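You operate a simulated robot arm through the tools that you are given. There is no shell and no other tool. Be economical: measure what you need, move in short steps, check, and stop when the job is done.

Carry out the task below with a simulated two-armed robot. There is one attempt and no reset: what you move stays moved.

JOB
On the grey table, fold the blue cloth in half.

Only the result counts: the job must be done as asked and must still hold three seconds after the hand-in. Knocking over, shifting, dropping, spilling or breaking anything else fails it. Flat cloth is picked up by pressing the open fingertips on it (5 to 10 N) and closing them slowly along it; thin cloth reads only 2 to 8 mm in the jaws.

ROBOT AND FRAMES
Two 7-joint arms with two-finger grippers on one trunk, on a base that drives. Base frame: it is fixed to the floor where the robot stands at the start and does not move with it; the origin is under the middle of the robot, x ahead of it, y to its left, z up; the surface under the hand at the start is at about z = 750. Readings come in mm, rad, newtons and seconds.
The left shoulder is at the start at [57, 160, 1054], the right one opposite. With the tool pointing down near the work surface each hand reaches from about 300 to 760 mm from the robot's upright axis, wherever it stands, measured 20 degrees to its own side. Places, roughly: grey table [900, -200, 800]. Payload 2.45 kg a hand.
Tool frame (each hand has its own): the origin (TCP) lies between the finger pads and is the grasp point; the fingertips stand 26 mm ahead of it; z points along the fingers, y is the line along which they close. The gripper opens to 96 mm. The gripper's body begins 69 mm behind the TCP.
Orientation is that of the tool frame in the base frame, as a unit quaternion [x, y, z, w]. With the fingers straight down and closing along the base's y, the tool's x points along the base's -x, its y along +y and its z along -z.

CONTROLS
- The arms move only by the tool send_rows. It takes "left_plan", "right_plan" or both (then of equal length, played together; a hand with none holds still); each is a list of rows, each an object of numbers (a shift or turn left out is 0, a gripper value left out holds the last): "dx", "dy", "dz": the shift along the tool's x, y, z in m; "wx", "wy", "wz": the turn, a rotation vector about the tool's x, y, z in rad; "jaw": the finger opening in m, from 0 to 0.096. In form: [{"dx": .., "dy": .., "dz": .., "wx": .., "wy": .., "wz": .., "jaw": ..}, ...]. A call has 1 to 10 rows; each row shifts and turns the commanded pose from where the row before left it, along the tool's axes as they then stand. A row lasts 0.2 s, in which the tool goes at most 50 mm and 0.15 rad; a call with a longer step from one row to the next is refused whole, and so is a gripper value outside its range. A pose out of reach is approached as far as the arm can. The call stops where the force on the tool passes 40 N (or 10 N more than at its start, if that is more) or the arm is blocked; 0.2 s more then pass. Each finger halts on what it meets, pressing with about 29 N; the grip force reading is that of the motor and also rises with nothing between the fingers. The clock runs only during rows and for 0.2 s after the last one: add rows that do not move to give the fingers time. The reply holds the time, the measured pose of the TCP, the force on the tool along the base axes, the opening and the grip force, in the units named above and with some noise, with the torque about the TCP (base axes, N m) and any sound that the robot's microphone picked up.
- Cameras (640 x 400 px; columns grow to the right, rows downward): "scene" is now at [128.7, -33.5, 1504.4]; the picture's right is [-0.64, -0.77, 0.00], its down [-0.72, 0.60, -0.36] and it looks along [0.27, -0.23, -0.93] (base axes); focal length 292 px, centre (320, 200). "left" rides on the left gripper at [82, -3, -98] in its tool frame; the picture's right is [0.04, 1.00, 0.00], its down [-0.73, 0.03, -0.68] and it looks along [-0.68, 0.03, 0.73] (tool axes); focal length 256 px, centre (320, 200). "right" rides on the right gripper at [82, 3, -98] in its tool frame; the picture's right is [-0.04, 1.00, 0.00], its down [-0.73, -0.03, -0.68] and it looks along [-0.68, -0.03, 0.73] (tool axes); focal length 256 px, centre (320, 200). There is no depth. A picture from a camera that has moved, and an enlarged one, comes with that camera's place and axes in the base frame and with its lens.
- get_image(camera): a new picture of that camera. The clock stands still meanwhile.
- move_column(by): slides the trunk up (or, below 0, down) by that many mm; the arms and the scene camera ride with it, the base frame stays. It gives what a move gives, with no picture.
- drive_base(legs): drives the robot by 1 to 6 legs, each [ahead, left, turn to the left] in mm, mm and rad, along the robot's own axes; the way and the turn of a leg run together, so that a leg with both is an arc; at most 1500 mm and 3.142 rad a leg. The arms and the cameras ride along, it lands a little off, and it stops where it bumps. It gives what a move gives.
- turn_head(pan, tilt): turns the head with the scene camera to pan (to the left, within 2.094 rad either way) and tilt (down, from -0.506 to 1.204), counted from straight ahead of the robot. It gives what a move gives.
- zoom(camera, box): a new picture of the part [left, top, right, bottom] of that camera's present view, enlarged. The clock stands still meanwhile.
- job_done(): hands the job in; it is judged then, once.

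Go step by step. Nothing tells you exact positions but the pictures and the camera data: compare them with the known pose of the tool, close in by small moves and look again before you grip or let go. The budget is 120 turns and 92 pictures, counting those below and the enlarged ones. Unless the task says otherwise, let go and move clear before handing in, and close with one line.

The tools are called after "Emit:" as a command line: name --argument value ..., lists and objects as JSON in quotes. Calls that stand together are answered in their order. send_rows: Moves the arms, as the interface text tells. Its arguments: {"type":"object","properties":{"left_plan":{"type":"array","items":{"type":"object","properties":{"dx":{"type":"number"},"dy":{"type":"number"},"dz":{"type":"number"},"wx":{"type":"number"},"wy":{"type":"number"},"wz":{"type":"number"},"jaw":{"type":"number"}}}},"right_plan":{"type":"array","items":{"type":"object","properties":{"dx":{"type":"number"},"dy":{"type":"number"},"dz":{"type":"number"},"wx":{"type":"number"},"wy":{"type":"number"},"wz":{"type":"number"},"jaw":{"type":"number"}}}}},"required":[]} The other tools are called the same way: move_column (by) slides the trunk up or down; drive_base (legs) drives the base; turn_head (pan, tilt) turns the head that bears the scene camera; get_image (camera) takes a picture; zoom (camera, box) takes an enlarged picture of a part of a camera's view; job_done () hands the job in.

At the start:

```text
time_s: 0.0
left_position: [446.3, 73.5, 914.6]
left_tool_rot: [0.0, 1.0, 0.001, -0.001]
left_force: [-0.3, -0.1, -0.4]
left_torque: [0.02, 0.02, 0.0]
left_grip_width: 96.0
left_finger_force: 0.1
right_position: [359.9, -276.2, 888.3]
right_tool_rot: [0.0, 1.0, 0.0, -0.001]
right_force: [-0.2, 0.0, -0.4]
right_torque: [-0.01, -0.02, 0.05]
right_grip_width: 96.1
right_finger_force: 0.1
trunk travel left (down, up): [-225.0, 342.0]
robot x, y, heading: [-1.1, -1.2, 0.001]
head pan, tilt: [-0.693, 1.201]
```

scene: 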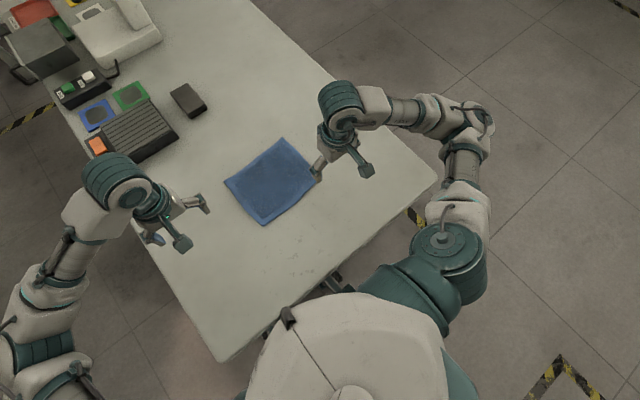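
right: 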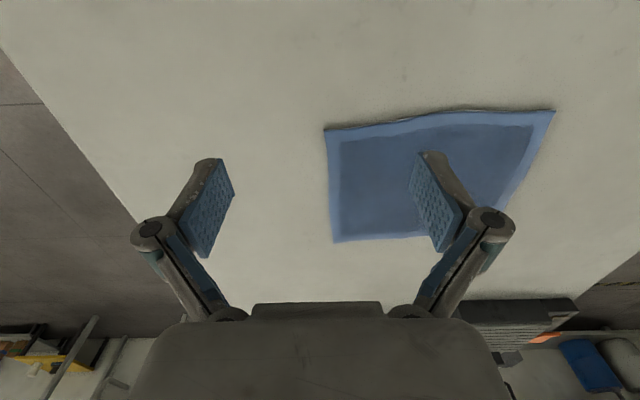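
left: 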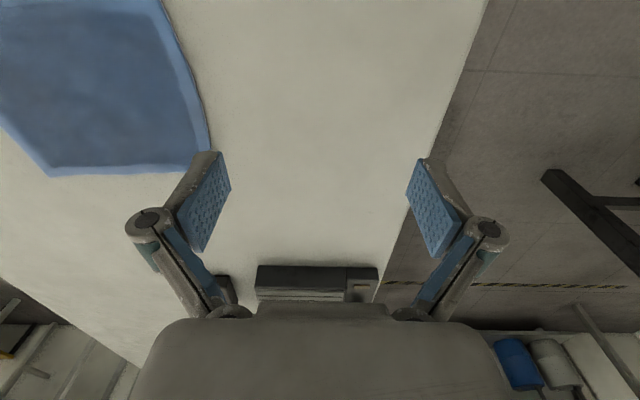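

I place the cloth at corners A[580,-266], B[400,-272], C[390,-56] and D[563,-47], with the surface at z of about 750. I will hold the far edge AD near both corners and fold it toward the robot. First I move both hands above those grip points.

Emit:
send_rows --right_plan '[{"dx": -0.0416, "dy": 0.0084, "dz": 0.0116, "jaw": 0.04}, {"dx": -0.0416, "dy": 0.0084, "dz": 0.0116}, {"dx": -0.0416, "dy": 0.0084, "dz": 0.0116}, {"dx": -0.0416, "dy": 0.0084, "dz": 0.0116}, {"dx": -0.0416, "dy": 0.0084, "dz": 0.0116}, {}, {}]' --left_plan '[{"dx": -0.0214, "dy": -0.0304, "dz": 0.017, "jaw": 0.04}, {"dx": -0.0214, "dy": -0.0304, "dz": 0.017}, {"dx": -0.0214, "dy": -0.0304, "dz": 0.017}, {"dx": -0.0214, "dy": -0.0304, "dz": 0.017}, {"dx": -0.0214, "dy": -0.0304, "dz": 0.017}, {}, {}]'

Emit:
get_image --camera "right"

Emit:
get_image --camera "left"

Emit:
get_image --camera "scene"

```text
time_s: 1.6
left_position: [551.1, -77.9, 829.5]
left_tool_rot: [0.0, 1.0, 0.0, 0.001]
left_force: [0.1, 0.2, -0.1]
left_torque: [-0.01, 0.01, 0.0]
left_grip_width: 40.1
left_finger_force: 0.3
right_position: [565.8, -234.2, 830.0]
right_tool_rot: [0.0, 1.0, 0.0, 0.002]
right_force: [-0.8, 0.0, -0.8]
right_torque: [0.01, -0.02, 0.02]
right_grip_width: 40.2
right_finger_force: 0.1
trunk travel left (down, up): [-225.0, 342.0]
robot x, y, heading: [-2.2, -0.8, 0.001]
head pan, tilt: [-0.693, 1.201]
```

```text
88 pictures are left
camera right: at [484.6, -230.6, 928.7], right [0.04, 1.0, 0.0], down [0.73, -0.03, 0.68], along [0.68, -0.03, -0.73], focal length 256 px, centre (320, 200)
```

right: 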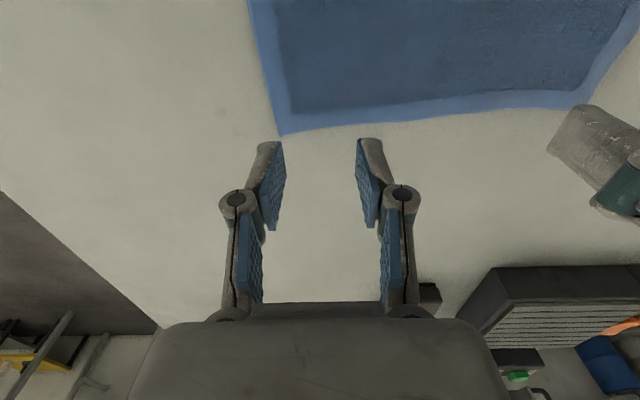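

```text
87 pictures are left
camera left: at [469.1, -80.5, 927.6], right [-0.04, 1.0, 0.0], down [0.73, 0.03, 0.68], along [0.68, 0.03, -0.73], focal length 256 px, centre (320, 200)
```

left: 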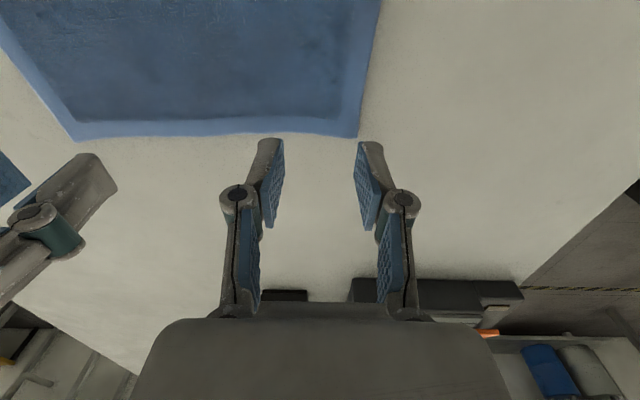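

```text
86 pictures are left
camera scene: at [130.8, -34.2, 1504.2], right [-0.64, -0.77, 0.0], down [-0.72, 0.6, -0.36], along [0.27, -0.23, -0.93], focal length 292 px, centre (320, 200)
```

scene: 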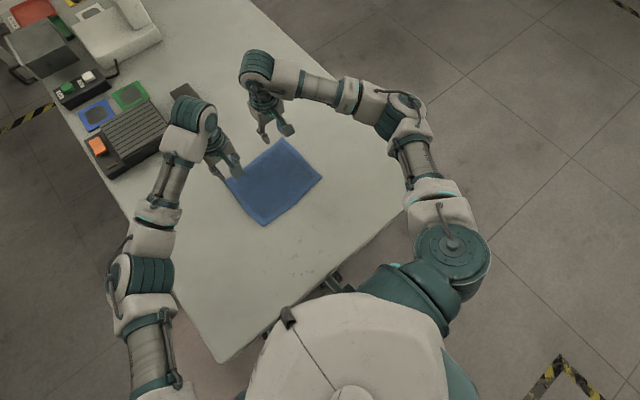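

Both grip points agree with the pictures (A is at about [581,-264], D at about [567,-47]). Next I lower both hands close to the surface, with the jaws a little narrower.

Emit:
send_rows --right_plan '[{"dy": 0.003, "dz": 0.025, "jaw": 0.034}, {"dz": 0.02}, {}]' --left_plan '[{"dy": -0.004, "dz": 0.025, "jaw": 0.034}, {"dz": 0.02}, {}]'

Emit:
get_image --camera "right"

Emit:
get_image --camera "left"

```text
time_s: 2.4
left_position: [550.5, -83.0, 785.4]
left_tool_rot: [0.0, 1.0, 0.0, 0.001]
left_force: [-0.4, 0.7, 0.1]
left_torque: [0.02, 0.0, -0.01]
left_grip_width: 34.2
left_finger_force: 0.1
right_position: [565.4, -230.5, 786.4]
right_tool_rot: [-0.001, 1.0, 0.0, 0.001]
right_force: [0.9, 0.1, 0.3]
right_torque: [0.0, 0.02, 0.03]
right_grip_width: 33.8
right_finger_force: 0.1
trunk travel left (down, up): [-225.0, 342.0]
robot x, y, heading: [-0.0, -1.8, -0.005]
head pan, tilt: [-0.693, 1.201]
```

```text
85 pictures are left
camera right: at [484.4, -228.0, 884.8], right [0.04, 1.0, 0.0], down [0.73, -0.03, 0.68], along [0.68, -0.03, -0.73], focal length 256 px, centre (320, 200)
```

right: 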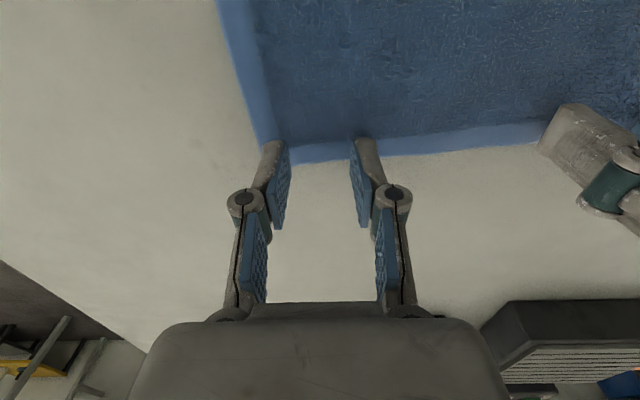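

```text
84 pictures are left
camera left: at [468.7, -85.8, 882.8], right [-0.04, 1.0, 0.0], down [0.73, 0.03, 0.68], along [0.68, 0.03, -0.73], focal length 256 px, centre (320, 200)
```

left: 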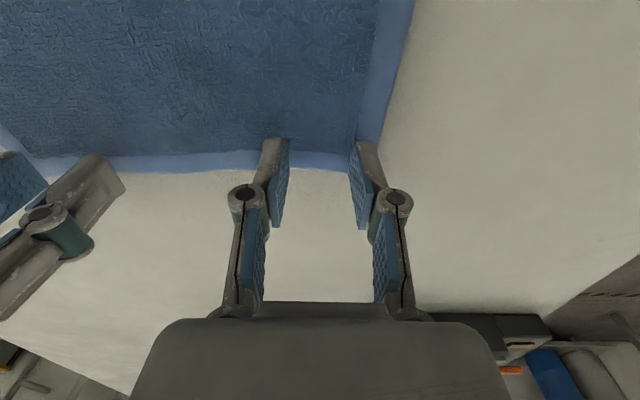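

The fingers are over the corners and the tips are about 10 mm up. Next I press down in small steps until I feel contact.

Emit:
send_rows --right_plan '[{"dz": 0.004}, {"dz": 0.004}, {"dz": 0.002}, {}]' --left_plan '[{"dz": 0.004}, {"dz": 0.003}, {"dz": 0.002}, {}]'

```text
time_s: 3.4
left_position: [551.3, -82.2, 779.4]
left_tool_rot: [0.0, 1.0, 0.0, 0.002]
left_force: [1.6, -0.1, 7.3]
left_torque: [-0.02, -0.01, -0.04]
left_grip_width: 34.5
left_finger_force: 0.2
right_position: [564.9, -229.4, 778.4]
right_tool_rot: [-0.001, 1.0, 0.0, 0.004]
right_force: [2.0, -0.1, 11.8]
right_torque: [-0.06, -0.02, 0.03]
right_grip_width: 33.7
right_finger_force: 0.2
trunk travel left (down, up): [-225.0, 342.0]
robot x, y, heading: [-0.2, 0.7, -0.003]
head pan, tilt: [-0.693, 1.201]
```

Both hands are in contact (7 N left, 12 N right). I ease the right hand up slightly and close both jaws slowly.

Emit:
send_rows --right_plan '[{"dz": -0.0007}, {"jaw": 0.03}, {"jaw": 0.026}, {"jaw": 0.022}, {"jaw": 0.018}, {"jaw": 0.014}, {"jaw": 0.01}, {"jaw": 0.006}, {"jaw": 0.002}, {"jaw": 0.0}]' --left_plan '[{}, {"jaw": 0.03}, {"jaw": 0.026}, {"jaw": 0.022}, {"jaw": 0.018}, {"jaw": 0.014}, {"jaw": 0.01}, {"jaw": 0.006}, {"jaw": 0.002}, {"jaw": 0.0}]'

Emit:
get_image --camera "right"

Emit:
get_image --camera "left"

```text
time_s: 5.6
left_position: [549.5, -83.7, 778.2]
left_tool_rot: [0.0, 1.0, 0.0, 0.002]
left_force: [1.5, -13.7, 9.4]
left_torque: [-0.33, 0.02, -0.01]
left_grip_width: 3.9
left_finger_force: 29.3
right_position: [564.4, -229.3, 778.7]
right_tool_rot: [0.0, 1.0, 0.001, 0.002]
right_force: [-1.7, 11.9, 15.2]
right_torque: [0.25, 0.05, -0.01]
right_grip_width: 5.0
right_finger_force: 28.9
trunk travel left (down, up): [-225.0, 342.0]
robot x, y, heading: [2.6, 2.3, -0.002]
head pan, tilt: [-0.693, 1.201]
```

```text
83 pictures are left
camera right: at [482.9, -227.0, 876.1], right [0.04, 1.0, 0.0], down [0.73, -0.03, 0.68], along [0.68, -0.03, -0.73], focal length 256 px, centre (320, 200)
```

right: 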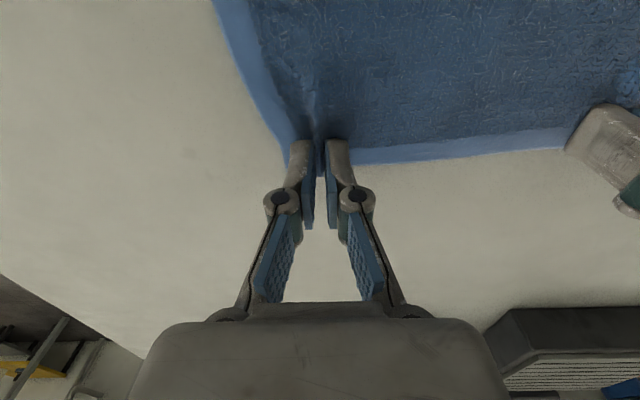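

```text
82 pictures are left
camera left: at [467.0, -85.6, 875.6], right [-0.04, 1.0, 0.0], down [0.73, 0.03, 0.68], along [0.68, 0.03, -0.73], focal length 256 px, centre (320, 200)
```

left: 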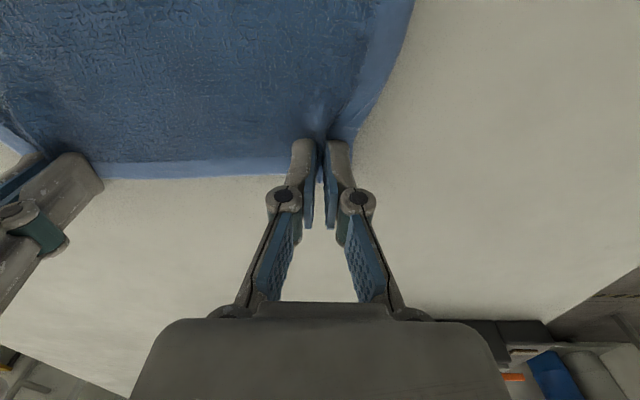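

Both corners are pinched (4–5 mm) and the gathered ridges show in the jaws. I now lift along the first half of an arc toward the robot.

Emit:
send_rows --right_plan '[{"dx": 0.0009, "dy": 0.002, "dz": -0.0106}, {"dx": 0.0027, "dz": -0.0104}, {"dx": 0.0045, "dz": -0.0099}, {"dx": 0.0062, "dz": -0.0091}, {"dx": 0.0076, "dz": -0.0081}, {"dx": 0.0089, "dz": -0.0069}, {"dx": 0.01, "dz": -0.0056}, {"dx": 0.0109, "dz": -0.0041}, {"dx": 0.0114, "dz": -0.0025}, {"dx": 0.0117, "dz": -0.0008}]' --left_plan '[{"dx": 0.0009, "dy": -0.002, "dz": -0.0106}, {"dx": 0.0027, "dz": -0.0104}, {"dx": 0.0045, "dz": -0.0099}, {"dx": 0.0062, "dz": -0.0091}, {"dx": 0.0076, "dz": -0.0081}, {"dx": 0.0089, "dz": -0.0069}, {"dx": 0.01, "dz": -0.0056}, {"dx": 0.0109, "dz": -0.0041}, {"dx": 0.0114, "dz": -0.0025}, {"dx": 0.0117, "dz": -0.0008}]'

Emit:
get_image --camera "right"

Emit:
get_image --camera "scene"

```text
time_s: 7.8
left_position: [476.0, -85.7, 845.1]
left_tool_rot: [0.0, 1.0, 0.001, 0.002]
left_force: [0.5, -8.6, -0.9]
left_torque: [-0.23, -0.04, 0.03]
left_grip_width: 3.5
left_finger_force: 29.6
right_position: [489.3, -229.7, 845.4]
right_tool_rot: [-0.001, 1.0, 0.0, 0.001]
right_force: [-1.2, 8.7, -0.5]
right_torque: [0.22, 0.01, -0.01]
right_grip_width: 4.0
right_finger_force: 29.2
trunk travel left (down, up): [-225.0, 342.0]
robot x, y, heading: [-3.6, -0.4, 0.003]
head pan, tilt: [-0.693, 1.201]
```

```text
81 pictures are left
camera right: at [409.1, -225.9, 943.1], right [0.04, 1.0, 0.0], down [0.73, -0.03, 0.68], along [0.68, -0.03, -0.73], focal length 256 px, centre (320, 200)
```

right: 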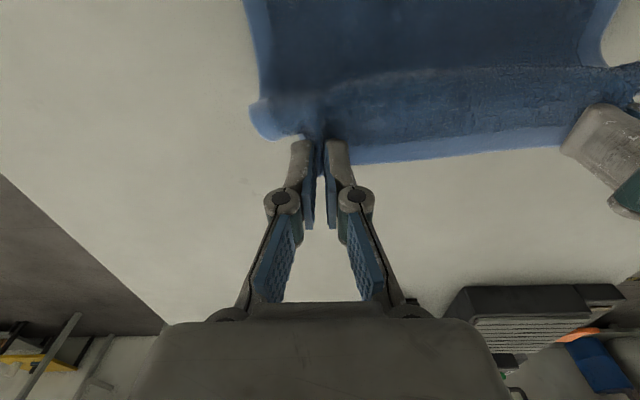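

```text
80 pictures are left
camera scene: at [129.1, -34.7, 1504.3], right [-0.64, -0.77, 0.0], down [-0.72, 0.6, -0.36], along [0.27, -0.23, -0.93], focal length 292 px, centre (320, 200)
```

scene: 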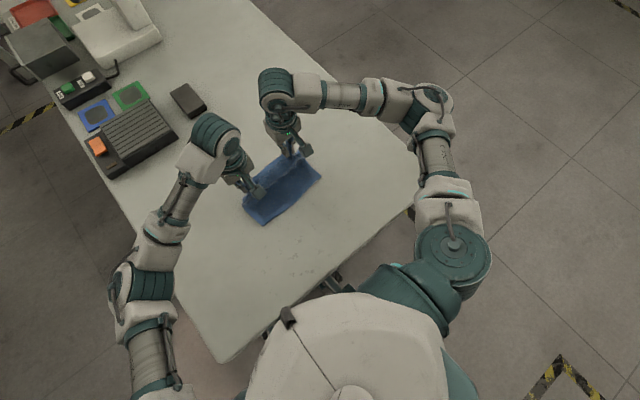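

The cloth is lifted and the near half lies flat. I continue the arc downward, tilting the fingers forward as they go so the held edge follows the fold.

Emit:
send_rows --right_plan '[{"dx": 0.0131, "dy": 0.001, "dz": 0.0007, "wy": -0.0785}, {"dx": 0.0129, "dz": 0.0012, "wy": -0.0785}, {"dx": 0.0127, "dz": 0.0017, "wy": -0.0785}, {"dx": 0.0123, "dz": 0.0022, "wy": -0.0785}, {"dx": 0.0117, "dz": 0.0027, "wy": -0.0785}, {"dx": 0.0111, "dz": 0.0033, "wy": -0.0785}, {"dx": 0.0105, "dz": 0.0039, "wy": -0.0785}, {}]' --left_plan '[{"dx": 0.0131, "dy": -0.001, "dz": 0.0007, "wy": -0.0785}, {"dx": 0.0129, "dz": 0.0012, "wy": -0.0785}, {"dx": 0.0127, "dz": 0.0017, "wy": -0.0785}, {"dx": 0.0123, "dz": 0.0022, "wy": -0.0785}, {"dx": 0.0117, "dz": 0.0027, "wy": -0.0785}, {"dx": 0.0111, "dz": 0.0033, "wy": -0.0785}, {"dx": 0.0105, "dz": 0.0039, "wy": -0.0785}, {}]'

Emit:
get_image --camera "right"

Emit:
get_image --camera "left"

Emit:
zoom --camera "scene" --box '[200, 100, 360, 260]'

```text
time_s: 9.6
left_position: [399.1, -86.5, 812.7]
left_tool_rot: [0.0, 0.962, 0.001, 0.273]
left_force: [1.6, -5.7, -0.4]
left_torque: [-0.14, 0.0, -0.07]
left_grip_width: 3.7
left_finger_force: 28.7
right_position: [417.0, -226.5, 810.4]
right_tool_rot: [0.0, 0.962, 0.0, 0.272]
right_force: [-0.7, 5.5, 0.2]
right_torque: [0.13, 0.03, 0.07]
right_grip_width: 4.0
right_finger_force: 29.1
right hand out of reach, approached as far as the arm can: row 7
trunk travel left (down, up): [-225.0, 342.0]
robot x, y, heading: [-0.4, -0.3, -0.002]
head pan, tilt: [-0.693, 1.201]
```

```text
79 pictures are left
camera right: at [297.3, -224.5, 851.1], right [0.03, 1.0, 0.02], down [0.27, -0.03, 0.96], along [0.96, -0.03, -0.27], focal length 256 px, centre (320, 200)
```

right: 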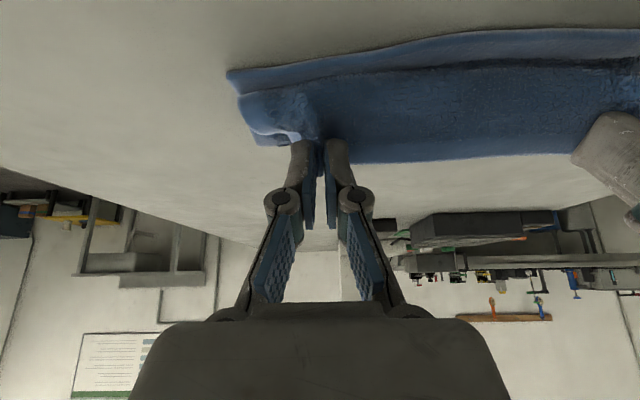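

```text
78 pictures are left
camera left: at [277.3, -88.2, 851.5], right [-0.03, 1.0, -0.02], down [0.27, 0.03, 0.96], along [0.96, 0.03, -0.27], focal length 256 px, centre (320, 200)
```

left: 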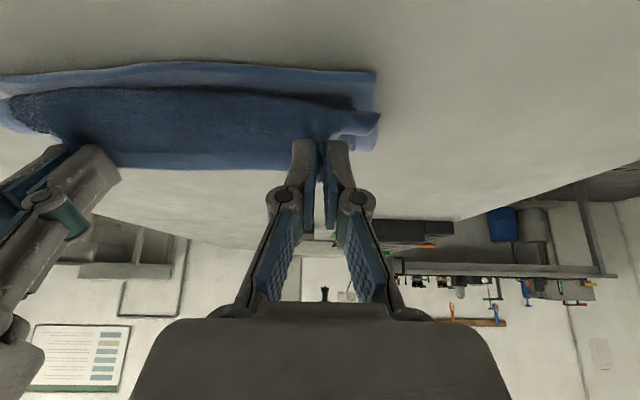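

```text
2.50 times, centred on (280, 180) of scene
camera zoom: at [128.3, -34.9, 1504.4], right [-0.64, -0.77, 0.0], down [-0.72, 0.6, -0.36], along [0.27, -0.23, -0.93], focal length 730 px, centre (420, 250)
```

zoom: 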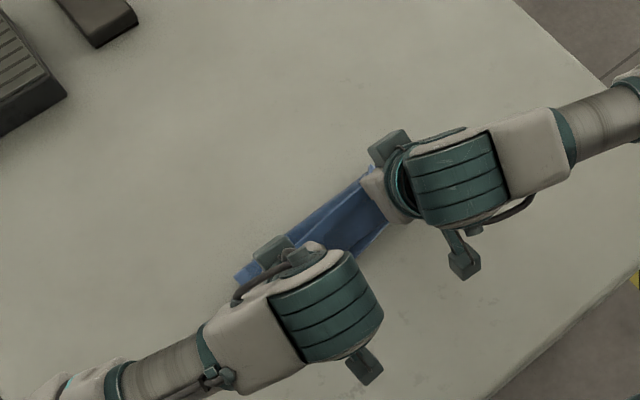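

The right hand met a reach limit about 5 mm short, but the cloth is nearly folded over. I lower straight down at this tilt and check.

Emit:
send_rows --right_plan '[{"dx": 0.0037, "dz": 0.006}, {"dx": 0.0037, "dz": 0.006}, {"dx": 0.0026, "dz": 0.0043}, {}]' --left_plan '[{"dx": 0.0037, "dz": 0.006}, {"dx": 0.0037, "dz": 0.006}, {"dx": 0.0037, "dz": 0.006}, {}]'

Emit:
get_image --camera "right"

Emit:
get_image --camera "left"

```text
time_s: 10.6
left_position: [399.0, -86.1, 791.4]
left_tool_rot: [-0.001, 0.962, 0.001, 0.272]
left_force: [0.7, -5.8, 0.8]
left_torque: [-0.18, -0.04, -0.05]
left_grip_width: 3.6
left_finger_force: 29.1
right_position: [414.9, -227.3, 791.0]
right_tool_rot: [0.0, 0.962, 0.001, 0.273]
right_force: [-0.9, 5.1, -0.9]
right_torque: [0.13, 0.04, 0.04]
right_grip_width: 4.0
right_finger_force: 29.2
trunk travel left (down, up): [-225.0, 342.0]
robot x, y, heading: [-1.7, -3.6, 0.003]
head pan, tilt: [-0.693, 1.201]
```

```text
76 pictures are left
camera right: at [296.6, -224.5, 831.5], right [0.03, 1.0, 0.02], down [0.27, -0.03, 0.96], along [0.96, -0.03, -0.27], focal length 256 px, centre (320, 200)
```

right: 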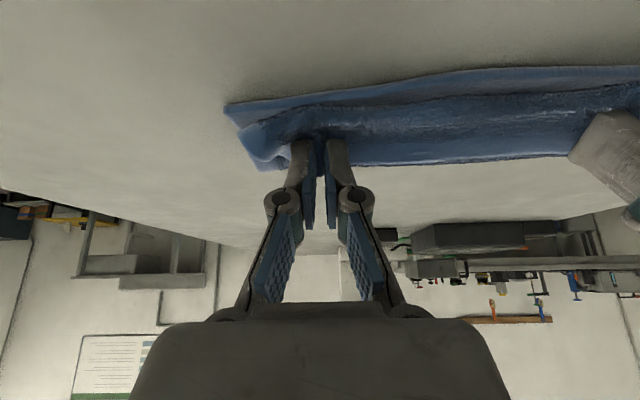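

```text
75 pictures are left
camera left: at [277.5, -88.1, 830.8], right [-0.03, 1.0, -0.02], down [0.27, 0.03, 0.96], along [0.96, 0.03, -0.27], focal length 256 px, centre (320, 200)
```

left: 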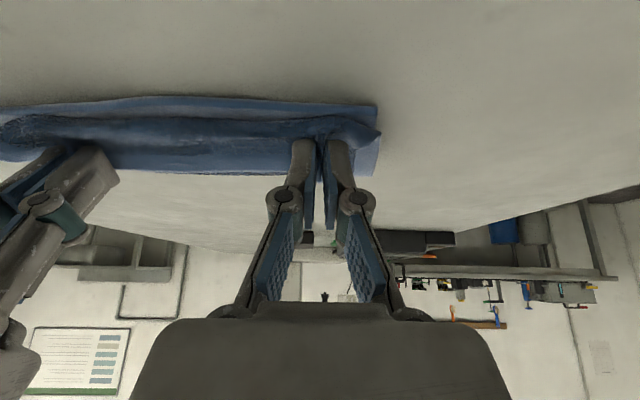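

The tips are about 10 mm above the cloth and the held edge is roughly 10 mm short of the lower edge. I shift both hands 12 mm toward the robot, then lower to just above contact.

Emit:
send_rows --right_plan '[{"dx": 0.0051, "dz": -0.0031}, {"dx": 0.0051, "dz": -0.0031}, {}, {"dx": 0.0016, "dz": 0.0026}, {"dx": 0.0016, "dz": 0.0026}, {}]' --left_plan '[{"dx": 0.0051, "dz": -0.0031}, {"dx": 0.0051, "dz": -0.0031}, {}, {"dx": 0.0016, "dz": 0.0026}, {"dx": 0.0016, "dz": 0.0026}, {}]'

Emit:
get_image --camera "right"

Emit:
get_image --camera "left"

```text
time_s: 12.0
left_position: [386.1, -85.0, 785.1]
left_tool_rot: [0.0, 0.962, 0.0, 0.273]
left_force: [3.4, -8.9, 6.2]
left_torque: [-0.22, -0.07, -0.1]
left_grip_width: 3.6
left_finger_force: 29.0
right_position: [410.4, -227.9, 785.6]
right_tool_rot: [0.0, 0.962, 0.001, 0.273]
right_force: [-1.3, 7.3, 7.6]
right_torque: [0.16, 0.03, 0.07]
right_grip_width: 4.2
right_finger_force: 29.0
right hand out of reach, approached as far as the arm can: row 2
trunk travel left (down, up): [-225.0, 342.0]
robot x, y, heading: [0.6, 2.0, -0.003]
head pan, tilt: [-0.693, 1.201]
```

```text
74 pictures are left
camera right: at [291.1, -224.5, 826.0], right [0.03, 1.0, 0.02], down [0.27, -0.03, 0.96], along [0.96, -0.03, -0.27], focal length 256 px, centre (320, 200)
```

right: 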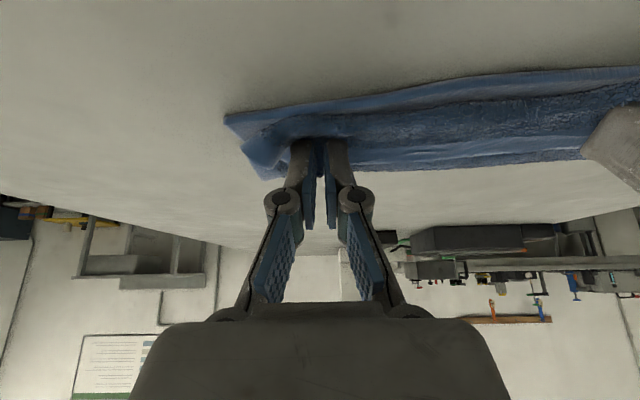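

```text
73 pictures are left
camera left: at [265.3, -88.0, 825.3], right [-0.03, 1.0, -0.02], down [0.27, 0.03, 0.96], along [0.96, 0.03, -0.27], focal length 256 px, centre (320, 200)
```

left: 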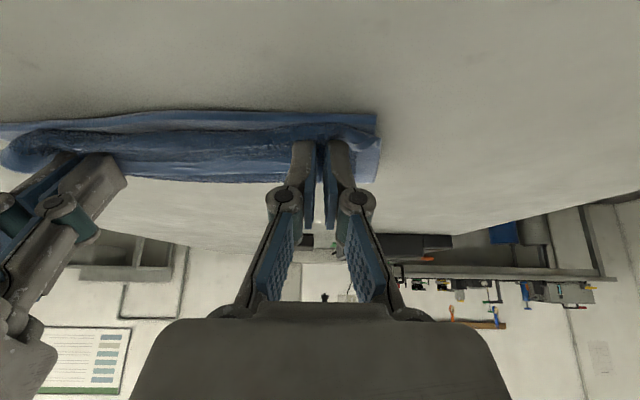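

The tips now rest on the lower layer, close to the near edge. I let go and rise straight up to see how the edge settles.

Emit:
send_rows --right_plan '[{"jaw": 0.012}, {"jaw": 0.03}, {"jaw": 0.03}, {"dx": -0.0052, "dz": -0.0085}, {"dx": -0.0105, "dz": -0.017}, {"dx": -0.0157, "dz": -0.0255}, {"dx": -0.0157, "dz": -0.0255}, {"dx": -0.0157, "dz": -0.0255, "wy": 0.1}, {"wy": 0.15}, {"wy": 0.15}]' --left_plan '[{"jaw": 0.012}, {"jaw": 0.03}, {"jaw": 0.03}, {"dx": -0.0052, "dz": -0.0085}, {"dx": -0.0105, "dz": -0.017}, {"dx": -0.0157, "dz": -0.0255}, {"dx": -0.0157, "dz": -0.0255}, {"dx": -0.0157, "dz": -0.0255, "wy": 0.1}, {"wy": 0.15}, {"wy": 0.15}]'

Emit:
get_image --camera "right"

Emit:
get_image --camera "left"

```text
time_s: 14.2
left_position: [387.9, -84.5, 902.9]
left_tool_rot: [-0.001, 0.997, 0.0, 0.075]
left_force: [0.2, -0.3, 0.5]
left_torque: [0.02, 0.01, 0.01]
left_grip_width: 29.9
left_finger_force: 0.2
right_position: [423.0, -226.2, 901.9]
right_tool_rot: [0.0, 0.997, 0.0, 0.075]
right_force: [0.2, -0.1, -0.6]
right_torque: [-0.01, -0.02, 0.0]
right_grip_width: 30.2
right_finger_force: 0.2
right hand out of reach, approached as far as the arm can: row 5, 6
trunk travel left (down, up): [-225.0, 342.0]
robot x, y, heading: [0.8, 0.2, -0.002]
head pan, tilt: [-0.693, 1.201]
```

```text
72 pictures are left
camera right: at [329.5, -224.0, 986.6], right [0.04, 1.0, 0.01], down [0.62, -0.03, 0.78], along [0.78, -0.03, -0.62], focal length 256 px, centre (320, 200)
```

right: 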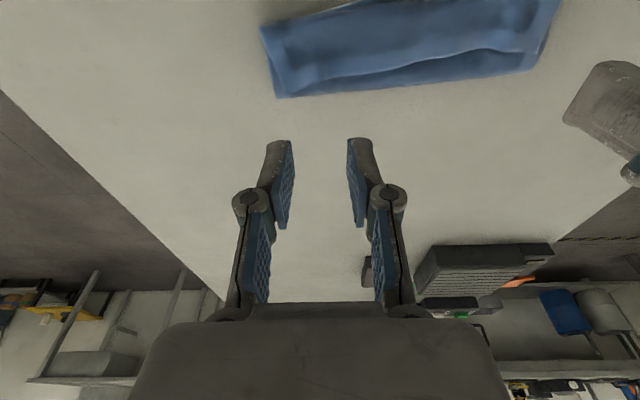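

```text
71 pictures are left
camera left: at [291.7, -87.7, 988.2], right [-0.04, 1.0, -0.01], down [0.62, 0.03, 0.78], along [0.78, 0.03, -0.62], focal length 256 px, centre (320, 200)
```

left: 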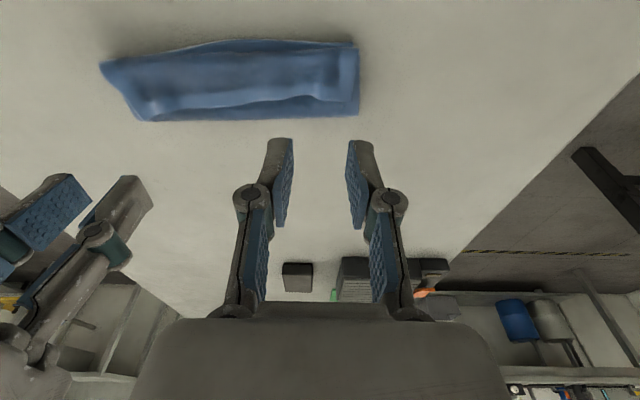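

The cloth looks folded. I move the hands aside so I can see it fully.

Emit:
send_rows --right_plan '[{"dy": -0.04, "wy": 0.15}, {"dy": -0.04}, {"dy": -0.03}, {}]' --left_plan '[{"dy": 0.045, "wy": 0.15}, {"dy": 0.045}, {"dy": 0.045}, {}]'

Emit:
zoom --camera "scene" --box '[200, 110, 360, 250]'

Emit:
get_image --camera "right"

Emit:
get_image --camera "left"

```text
time_s: 15.2
left_position: [386.6, 51.3, 904.9]
left_tool_rot: [0.0, 1.0, 0.0, 0.001]
left_force: [-0.1, 0.5, 1.1]
left_torque: [0.01, -0.02, -0.02]
left_grip_width: 30.0
left_finger_force: 0.0
right_position: [424.1, -337.6, 900.6]
right_tool_rot: [-0.001, 1.0, -0.001, 0.001]
right_force: [-0.7, 0.7, 0.9]
right_torque: [-0.01, 0.01, 0.0]
right_grip_width: 30.0
right_finger_force: 0.1
trunk travel left (down, up): [-225.0, 342.0]
robot x, y, heading: [1.8, 0.3, 0.004]
head pan, tilt: [-0.693, 1.201]
```

```text
2.86 times, centred on (280, 180) of scene
camera zoom: at [129.2, -33.5, 1504.3], right [-0.64, -0.77, 0.0], down [-0.72, 0.6, -0.36], along [0.27, -0.23, -0.93], focal length 835 px, centre (434, 257)
```

zoom: 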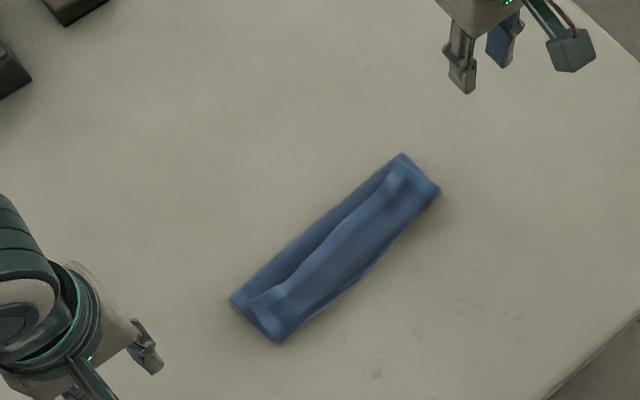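

```text
69 pictures are left
camera right: at [343.7, -334.5, 998.6], right [0.04, 1.0, 0.0], down [0.73, -0.03, 0.68], along [0.68, -0.03, -0.73], focal length 256 px, centre (320, 200)
```

right: 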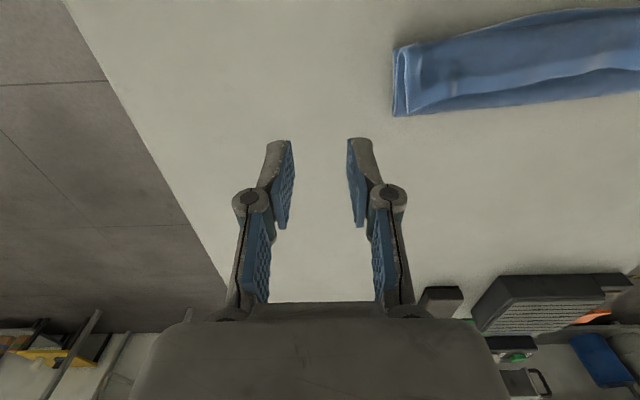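

```text
68 pictures are left
camera left: at [304.8, 47.4, 1001.7], right [-0.04, 1.0, 0.0], down [0.73, 0.03, 0.68], along [0.68, 0.03, -0.73], focal length 256 px, centre (320, 200)
```

left: 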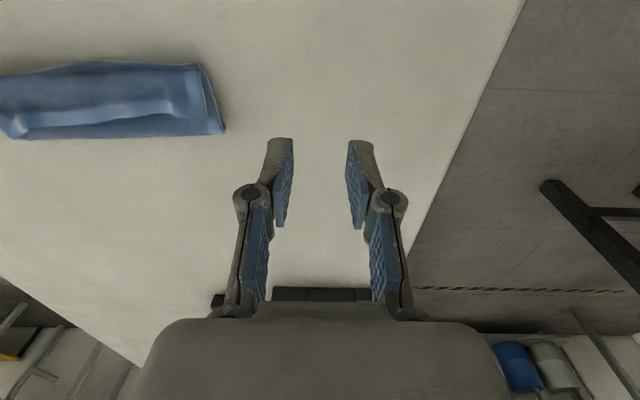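

The folded strip measures about 60 mm wide where half would be about 90, so some of the cloth is tucked or doubled. I take a closer look.

Emit:
zoom --camera "scene" --box '[250, 145, 314, 185]'

Emit:
zoom --camera "scene" --box '[250, 165, 314, 205]'

Emit:
zoom --camera "right" --box '[380, 0, 640, 130]'

Emit:
zoom --camera "left" --box '[0, 40, 240, 160]'

```text
10.00 times, centred on (282, 165) of scene
camera zoom: at [129.2, -33.5, 1504.3], right [-0.64, -0.77, 0.0], down [-0.72, 0.6, -0.36], along [0.27, -0.23, -0.93], focal length 2922 px, centre (700, 550)
```

zoom: 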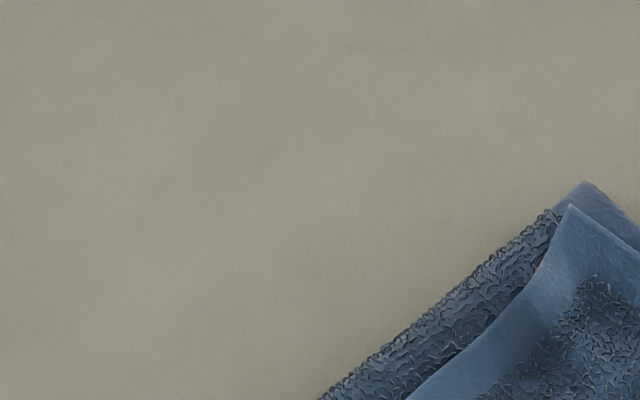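

```text
10.00 times, centred on (282, 185) of scene
camera zoom: at [129.2, -33.5, 1504.3], right [-0.64, -0.77, 0.0], down [-0.72, 0.6, -0.36], along [0.27, -0.23, -0.93], focal length 2922 px, centre (700, 350)
```

zoom: 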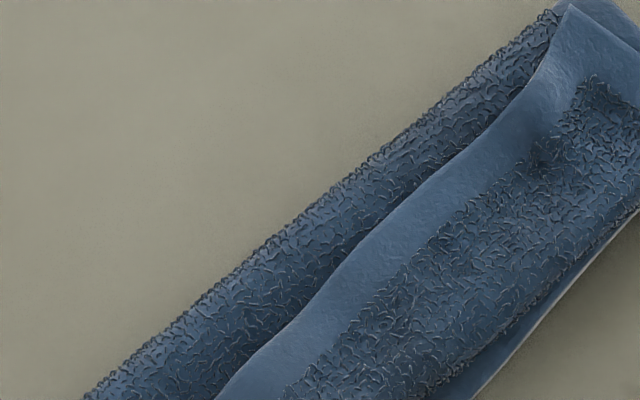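

```text
2.46 times, centred on (510, 65) of right
camera zoom: at [343.7, -334.5, 998.6], right [0.04, 1.0, 0.0], down [0.73, -0.03, 0.68], along [0.68, -0.03, -0.73], focal length 630 px, centre (-148, 532)
```

zoom: 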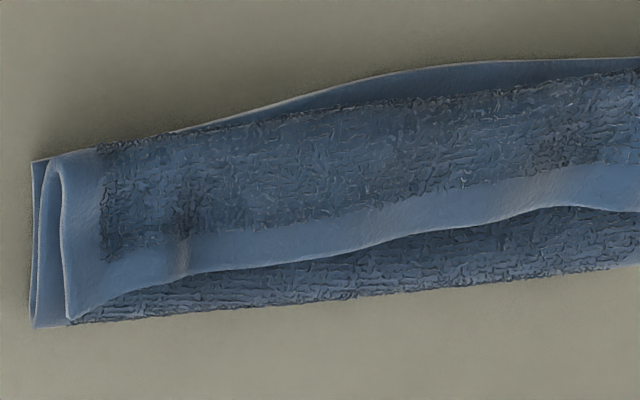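

```text
2.67 times, centred on (120, 100) of left
camera zoom: at [304.8, 47.4, 1001.7], right [-0.04, 1.0, 0.0], down [0.73, 0.03, 0.68], along [0.68, 0.03, -0.73], focal length 683 px, centre (853, 467)
```

zoom: 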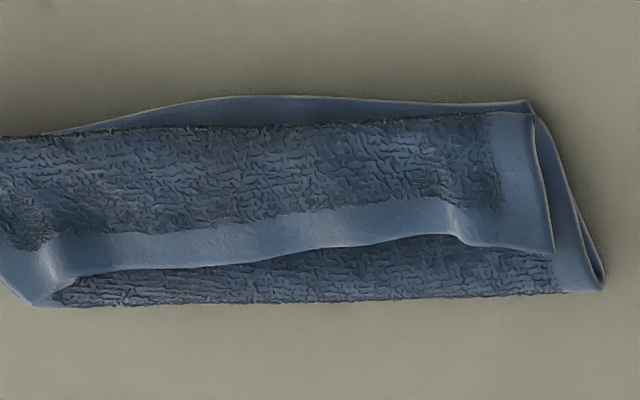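

The cloth has ended up in a Z: the held edge points back toward +x on top, at about x = 435 on the right and 417 on the left. I will pinch that top layer again, unfold it flat, and redo the fold holding only the very edge. First I move both hands back above it.

Emit:
send_rows --right_plan '[{"dx": -0.001, "dy": 0.037, "dz": 0.025, "jaw": 0.028}, {"dx": -0.001, "dy": 0.037, "dz": 0.025}, {"dx": -0.001, "dy": 0.036, "dz": 0.025}, {"dz": 0.01}, {}]' --left_plan '[{"dx": -0.007, "dy": -0.046, "dz": 0.01, "jaw": 0.028}, {"dx": -0.007, "dy": -0.046, "dz": 0.01}, {"dx": -0.006, "dy": -0.046, "dz": 0.01}, {"dz": 0.045}, {"dz": 0.015}]'

Emit:
get_image --camera "right"

Emit:
get_image --camera "left"

```text
time_s: 16.4
left_position: [406.6, -88.4, 814.3]
left_tool_rot: [-0.001, 1.0, 0.001, 0.001]
left_force: [0.2, -0.5, 0.2]
left_torque: [0.0, -0.03, -0.01]
left_grip_width: 27.9
left_finger_force: 0.0
right_position: [426.2, -225.3, 817.3]
right_tool_rot: [0.0, 1.0, 0.0, 0.001]
right_force: [0.3, -0.4, 0.9]
right_torque: [-0.01, -0.01, -0.01]
right_grip_width: 28.0
right_finger_force: 0.0
trunk travel left (down, up): [-225.0, 342.0]
robot x, y, heading: [1.8, 2.3, 0.002]
head pan, tilt: [-0.693, 1.201]
```

```text
63 pictures are left
camera right: at [345.8, -223.1, 914.7], right [0.04, 1.0, 0.0], down [0.73, -0.03, 0.68], along [0.68, -0.03, -0.73], focal length 256 px, centre (320, 200)
```

right: 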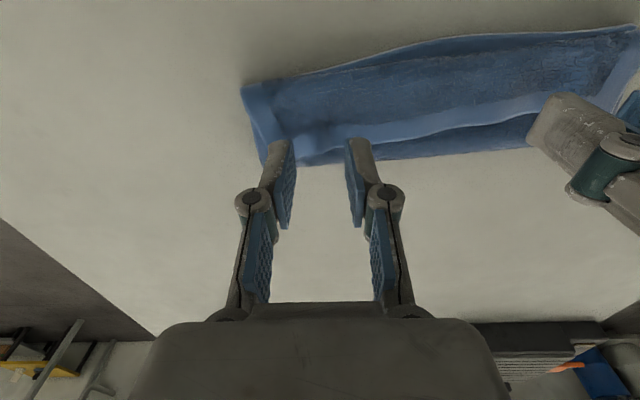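

```text
62 pictures are left
camera left: at [324.9, -90.8, 911.1], right [-0.04, 1.0, 0.0], down [0.73, 0.03, 0.68], along [0.68, 0.03, -0.73], focal length 256 px, centre (320, 200)
```

left: 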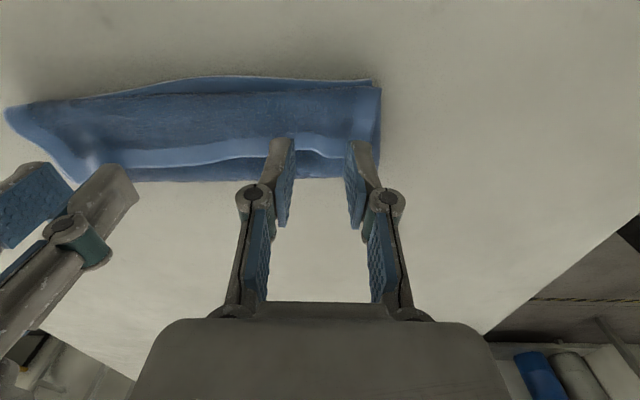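

The fingers are over the edge strip of the top layer. I lower gently until I touch it.

Emit:
send_rows --right_plan '[{"dz": 0.012}, {"dz": 0.006}, {"dz": 0.004}, {"dz": 0.003}, {}]' --left_plan '[{"dz": 0.01}, {"dz": 0.005}, {"dz": 0.004}, {"dz": 0.003}, {}]'

```text
time_s: 17.6
left_position: [408.2, -88.4, 791.5]
left_tool_rot: [0.0, 1.0, 0.0, 0.0]
left_force: [0.2, -0.4, 0.2]
left_torque: [0.0, 0.01, 0.02]
left_grip_width: 27.8
left_finger_force: 0.1
right_position: [426.3, -227.3, 791.4]
right_tool_rot: [0.0, 1.0, 0.0, 0.0]
right_force: [0.7, -0.3, 0.3]
right_torque: [0.0, 0.02, 0.01]
right_grip_width: 27.8
right_finger_force: 0.0
trunk travel left (down, up): [-225.0, 342.0]
robot x, y, heading: [-0.4, -1.5, 0.002]
head pan, tilt: [-0.693, 1.201]
```

Emit:
send_rows --right_plan '[{"dz": 0.002}, {"dz": 0.002}, {"dz": 0.001}, {}]' --left_plan '[{"dz": 0.002}, {"dz": 0.002}, {"dz": 0.001}, {}]'

```text
time_s: 18.6
left_position: [408.3, -88.1, 787.9]
left_tool_rot: [0.0, 1.0, 0.0, 0.001]
left_force: [0.7, 0.1, 1.8]
left_torque: [0.01, 0.0, 0.03]
left_grip_width: 27.8
left_finger_force: 0.3
right_position: [425.8, -227.4, 786.5]
right_tool_rot: [0.0, 1.0, 0.0, 0.002]
right_force: [0.4, 0.8, 2.8]
right_torque: [-0.02, -0.01, 0.03]
right_grip_width: 28.0
right_finger_force: 0.1
trunk travel left (down, up): [-225.0, 342.0]
robot x, y, heading: [0.7, -1.7, -0.001]
head pan, tilt: [-0.693, 1.201]
```

I can feel light contact, so I press about 1 mm further and close slowly.

Emit:
send_rows --right_plan '[{"dz": 0.001}, {"jaw": 0.024}, {"jaw": 0.02}, {"jaw": 0.016}, {"jaw": 0.012}, {"jaw": 0.009}, {"jaw": 0.006}, {"jaw": 0.003}, {"jaw": 0.0}, {}]' --left_plan '[{"dz": 0.0012}, {"jaw": 0.024}, {"jaw": 0.02}, {"jaw": 0.016}, {"jaw": 0.012}, {"jaw": 0.009}, {"jaw": 0.006}, {"jaw": 0.003}, {"jaw": 0.0}, {}]'

Emit:
get_image --camera "right"

Emit:
get_image --camera "left"

```text
time_s: 20.8
left_position: [407.4, -88.8, 787.0]
left_tool_rot: [0.0, 1.0, 0.001, 0.002]
left_force: [1.5, -8.1, 2.8]
left_torque: [-0.22, -0.03, 0.02]
left_grip_width: 3.5
left_finger_force: 28.8
right_position: [427.0, -227.1, 787.3]
right_tool_rot: [0.0, 1.0, 0.0, 0.002]
right_force: [-1.0, 7.1, 3.8]
right_torque: [0.23, 0.05, -0.03]
right_grip_width: 3.4
right_finger_force: 29.1
trunk travel left (down, up): [-225.0, 342.0]
robot x, y, heading: [3.6, -1.0, -0.003]
head pan, tilt: [-0.693, 1.201]
```

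```text
61 pictures are left
camera right: at [345.9, -223.8, 884.1], right [0.04, 1.0, 0.0], down [0.73, -0.03, 0.68], along [0.68, -0.03, -0.73], focal length 256 px, centre (320, 200)
```

right: 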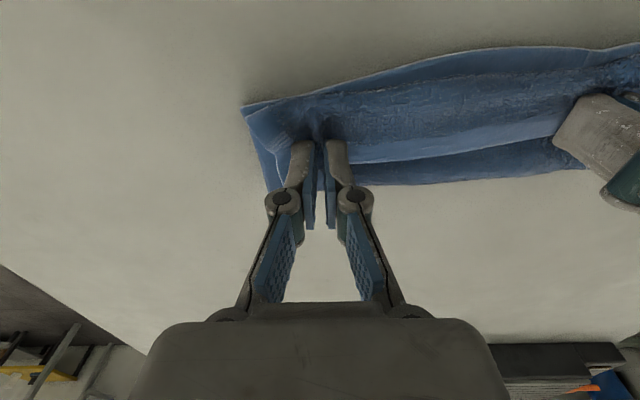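

```text
60 pictures are left
camera left: at [325.0, -91.3, 883.2], right [-0.04, 1.0, 0.0], down [0.73, 0.03, 0.68], along [0.68, 0.03, -0.73], focal length 256 px, centre (320, 200)
```

left: 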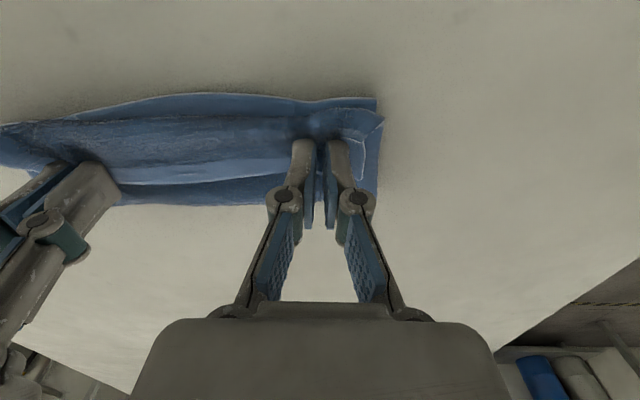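

Both hands hold only the top layer (3.5 mm). I carry the edge back up and out toward +x to lay the cloth flat again.

Emit:
send_rows --right_plan '[{"dx": -0.005, "dy": 0.001, "dz": -0.012}, {"dx": -0.008, "dz": -0.014}, {"dx": -0.012, "dz": -0.014}, {"dx": -0.015, "dz": -0.01}, {"dx": -0.018, "dz": -0.004}, {"dx": -0.018, "dz": 0.004}, {"dx": -0.018, "dz": 0.01}, {"dx": -0.016, "dz": 0.014}, {"dx": -0.014, "dz": 0.012}, {"dx": -0.013, "dz": 0.008}]' --left_plan '[{"dx": -0.005, "dy": -0.001, "dz": -0.012}, {"dx": -0.008, "dz": -0.014}, {"dx": -0.012, "dz": -0.014}, {"dx": -0.015, "dz": -0.01}, {"dx": -0.018, "dz": -0.004}, {"dx": -0.018, "dz": 0.004}, {"dx": -0.018, "dz": 0.01}, {"dx": -0.016, "dz": 0.014}, {"dx": -0.014, "dz": 0.012}, {"dx": -0.013, "dz": 0.008}]'

Emit:
get_image --camera "right"

Emit:
zoom --camera "scene" --box '[200, 110, 360, 250]'

```text
time_s: 23.0
left_position: [546.1, -88.9, 792.0]
left_tool_rot: [0.001, 1.0, -0.001, 0.001]
left_force: [1.1, -6.0, -0.5]
left_torque: [-0.14, 0.0, 0.07]
left_grip_width: 3.5
left_finger_force: 28.5
right_position: [563.1, -225.5, 792.9]
right_tool_rot: [0.0, 1.0, 0.001, 0.001]
right_force: [-0.9, 4.4, -1.1]
right_torque: [0.13, 0.02, 0.01]
right_grip_width: 3.4
right_finger_force: 29.4
trunk travel left (down, up): [-225.0, 342.0]
robot x, y, heading: [0.0, 0.9, 0.001]
head pan, tilt: [-0.693, 1.201]
```

```text
59 pictures are left
camera right: at [484.0, -223.3, 890.4], right [0.04, 1.0, 0.0], down [0.73, -0.03, 0.68], along [0.68, -0.03, -0.73], focal length 256 px, centre (320, 200)
```

right: 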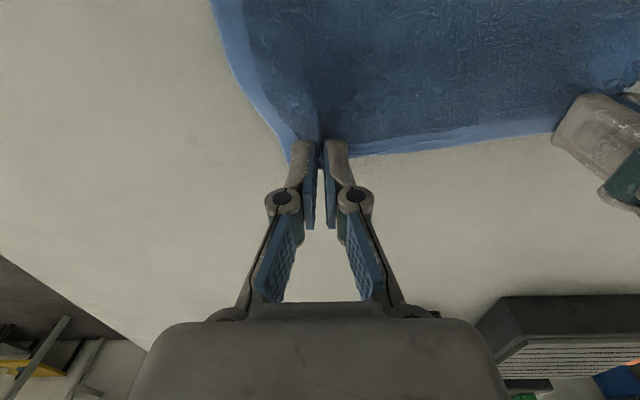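

```text
2.86 times, centred on (280, 180) of scene
camera zoom: at [131.1, -34.6, 1504.1], right [-0.64, -0.77, 0.0], down [-0.72, 0.6, -0.36], along [0.27, -0.23, -0.93], focal length 835 px, centre (434, 257)
```

zoom: 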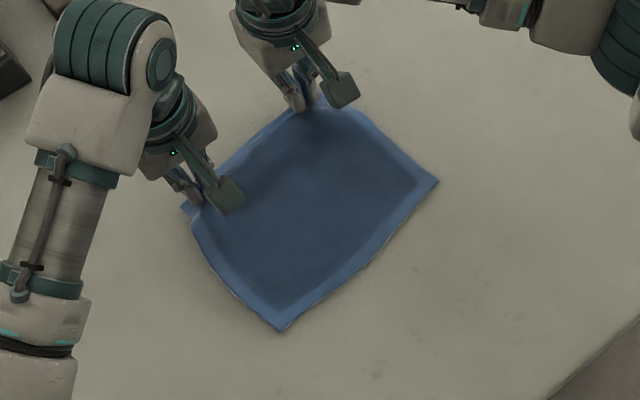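

The cloth is flat again. I lower and release, then back off a little to line up a shallower grip on the edge.

Emit:
send_rows --right_plan '[{"dz": 0.006}, {"dz": 0.006}, {"jaw": 0.015}, {"jaw": 0.03}, {"dz": -0.01}, {"dz": -0.02}, {"dx": -0.01}, {}]' --left_plan '[{"dz": 0.006}, {"dz": 0.006}, {"jaw": 0.015}, {"jaw": 0.03}, {"dz": -0.01}, {"dz": -0.02}, {"dx": -0.01}, {}]'

Emit:
get_image --camera "right"

Emit:
get_image --camera "left"

```text
time_s: 24.8
left_position: [554.6, -90.6, 810.4]
left_tool_rot: [0.0, 1.0, 0.0, 0.002]
left_force: [0.1, 0.5, 0.8]
left_torque: [0.03, 0.03, -0.01]
left_grip_width: 30.2
left_finger_force: 0.1
right_position: [573.5, -226.7, 811.6]
right_tool_rot: [-0.001, 1.0, 0.0, 0.002]
right_force: [0.2, 0.1, -0.1]
right_torque: [-0.01, 0.02, 0.05]
right_grip_width: 30.1
right_finger_force: 0.0
trunk travel left (down, up): [-225.0, 342.0]
robot x, y, heading: [0.6, -1.9, 0.001]
head pan, tilt: [-0.693, 1.201]
```

```text
57 pictures are left
camera right: at [492.4, -223.5, 908.9], right [0.04, 1.0, 0.0], down [0.73, -0.03, 0.68], along [0.68, -0.03, -0.73], focal length 256 px, centre (320, 200)
```

right: 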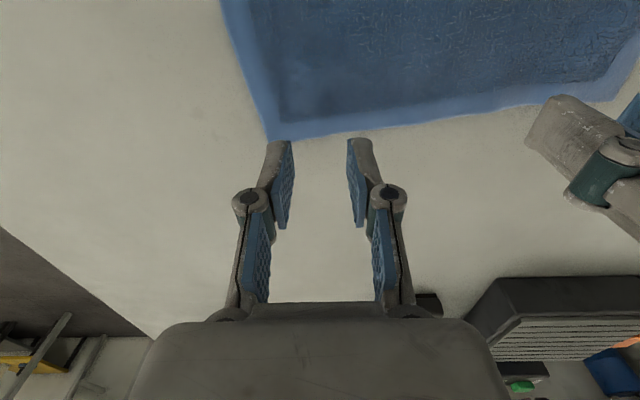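

```text
56 pictures are left
camera left: at [472.0, -92.3, 907.9], right [-0.04, 1.0, 0.0], down [0.73, 0.03, 0.68], along [0.68, 0.03, -0.73], focal length 256 px, centre (320, 200)
```

left: 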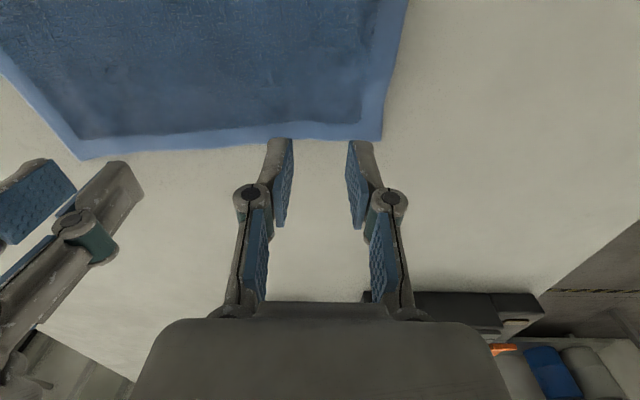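

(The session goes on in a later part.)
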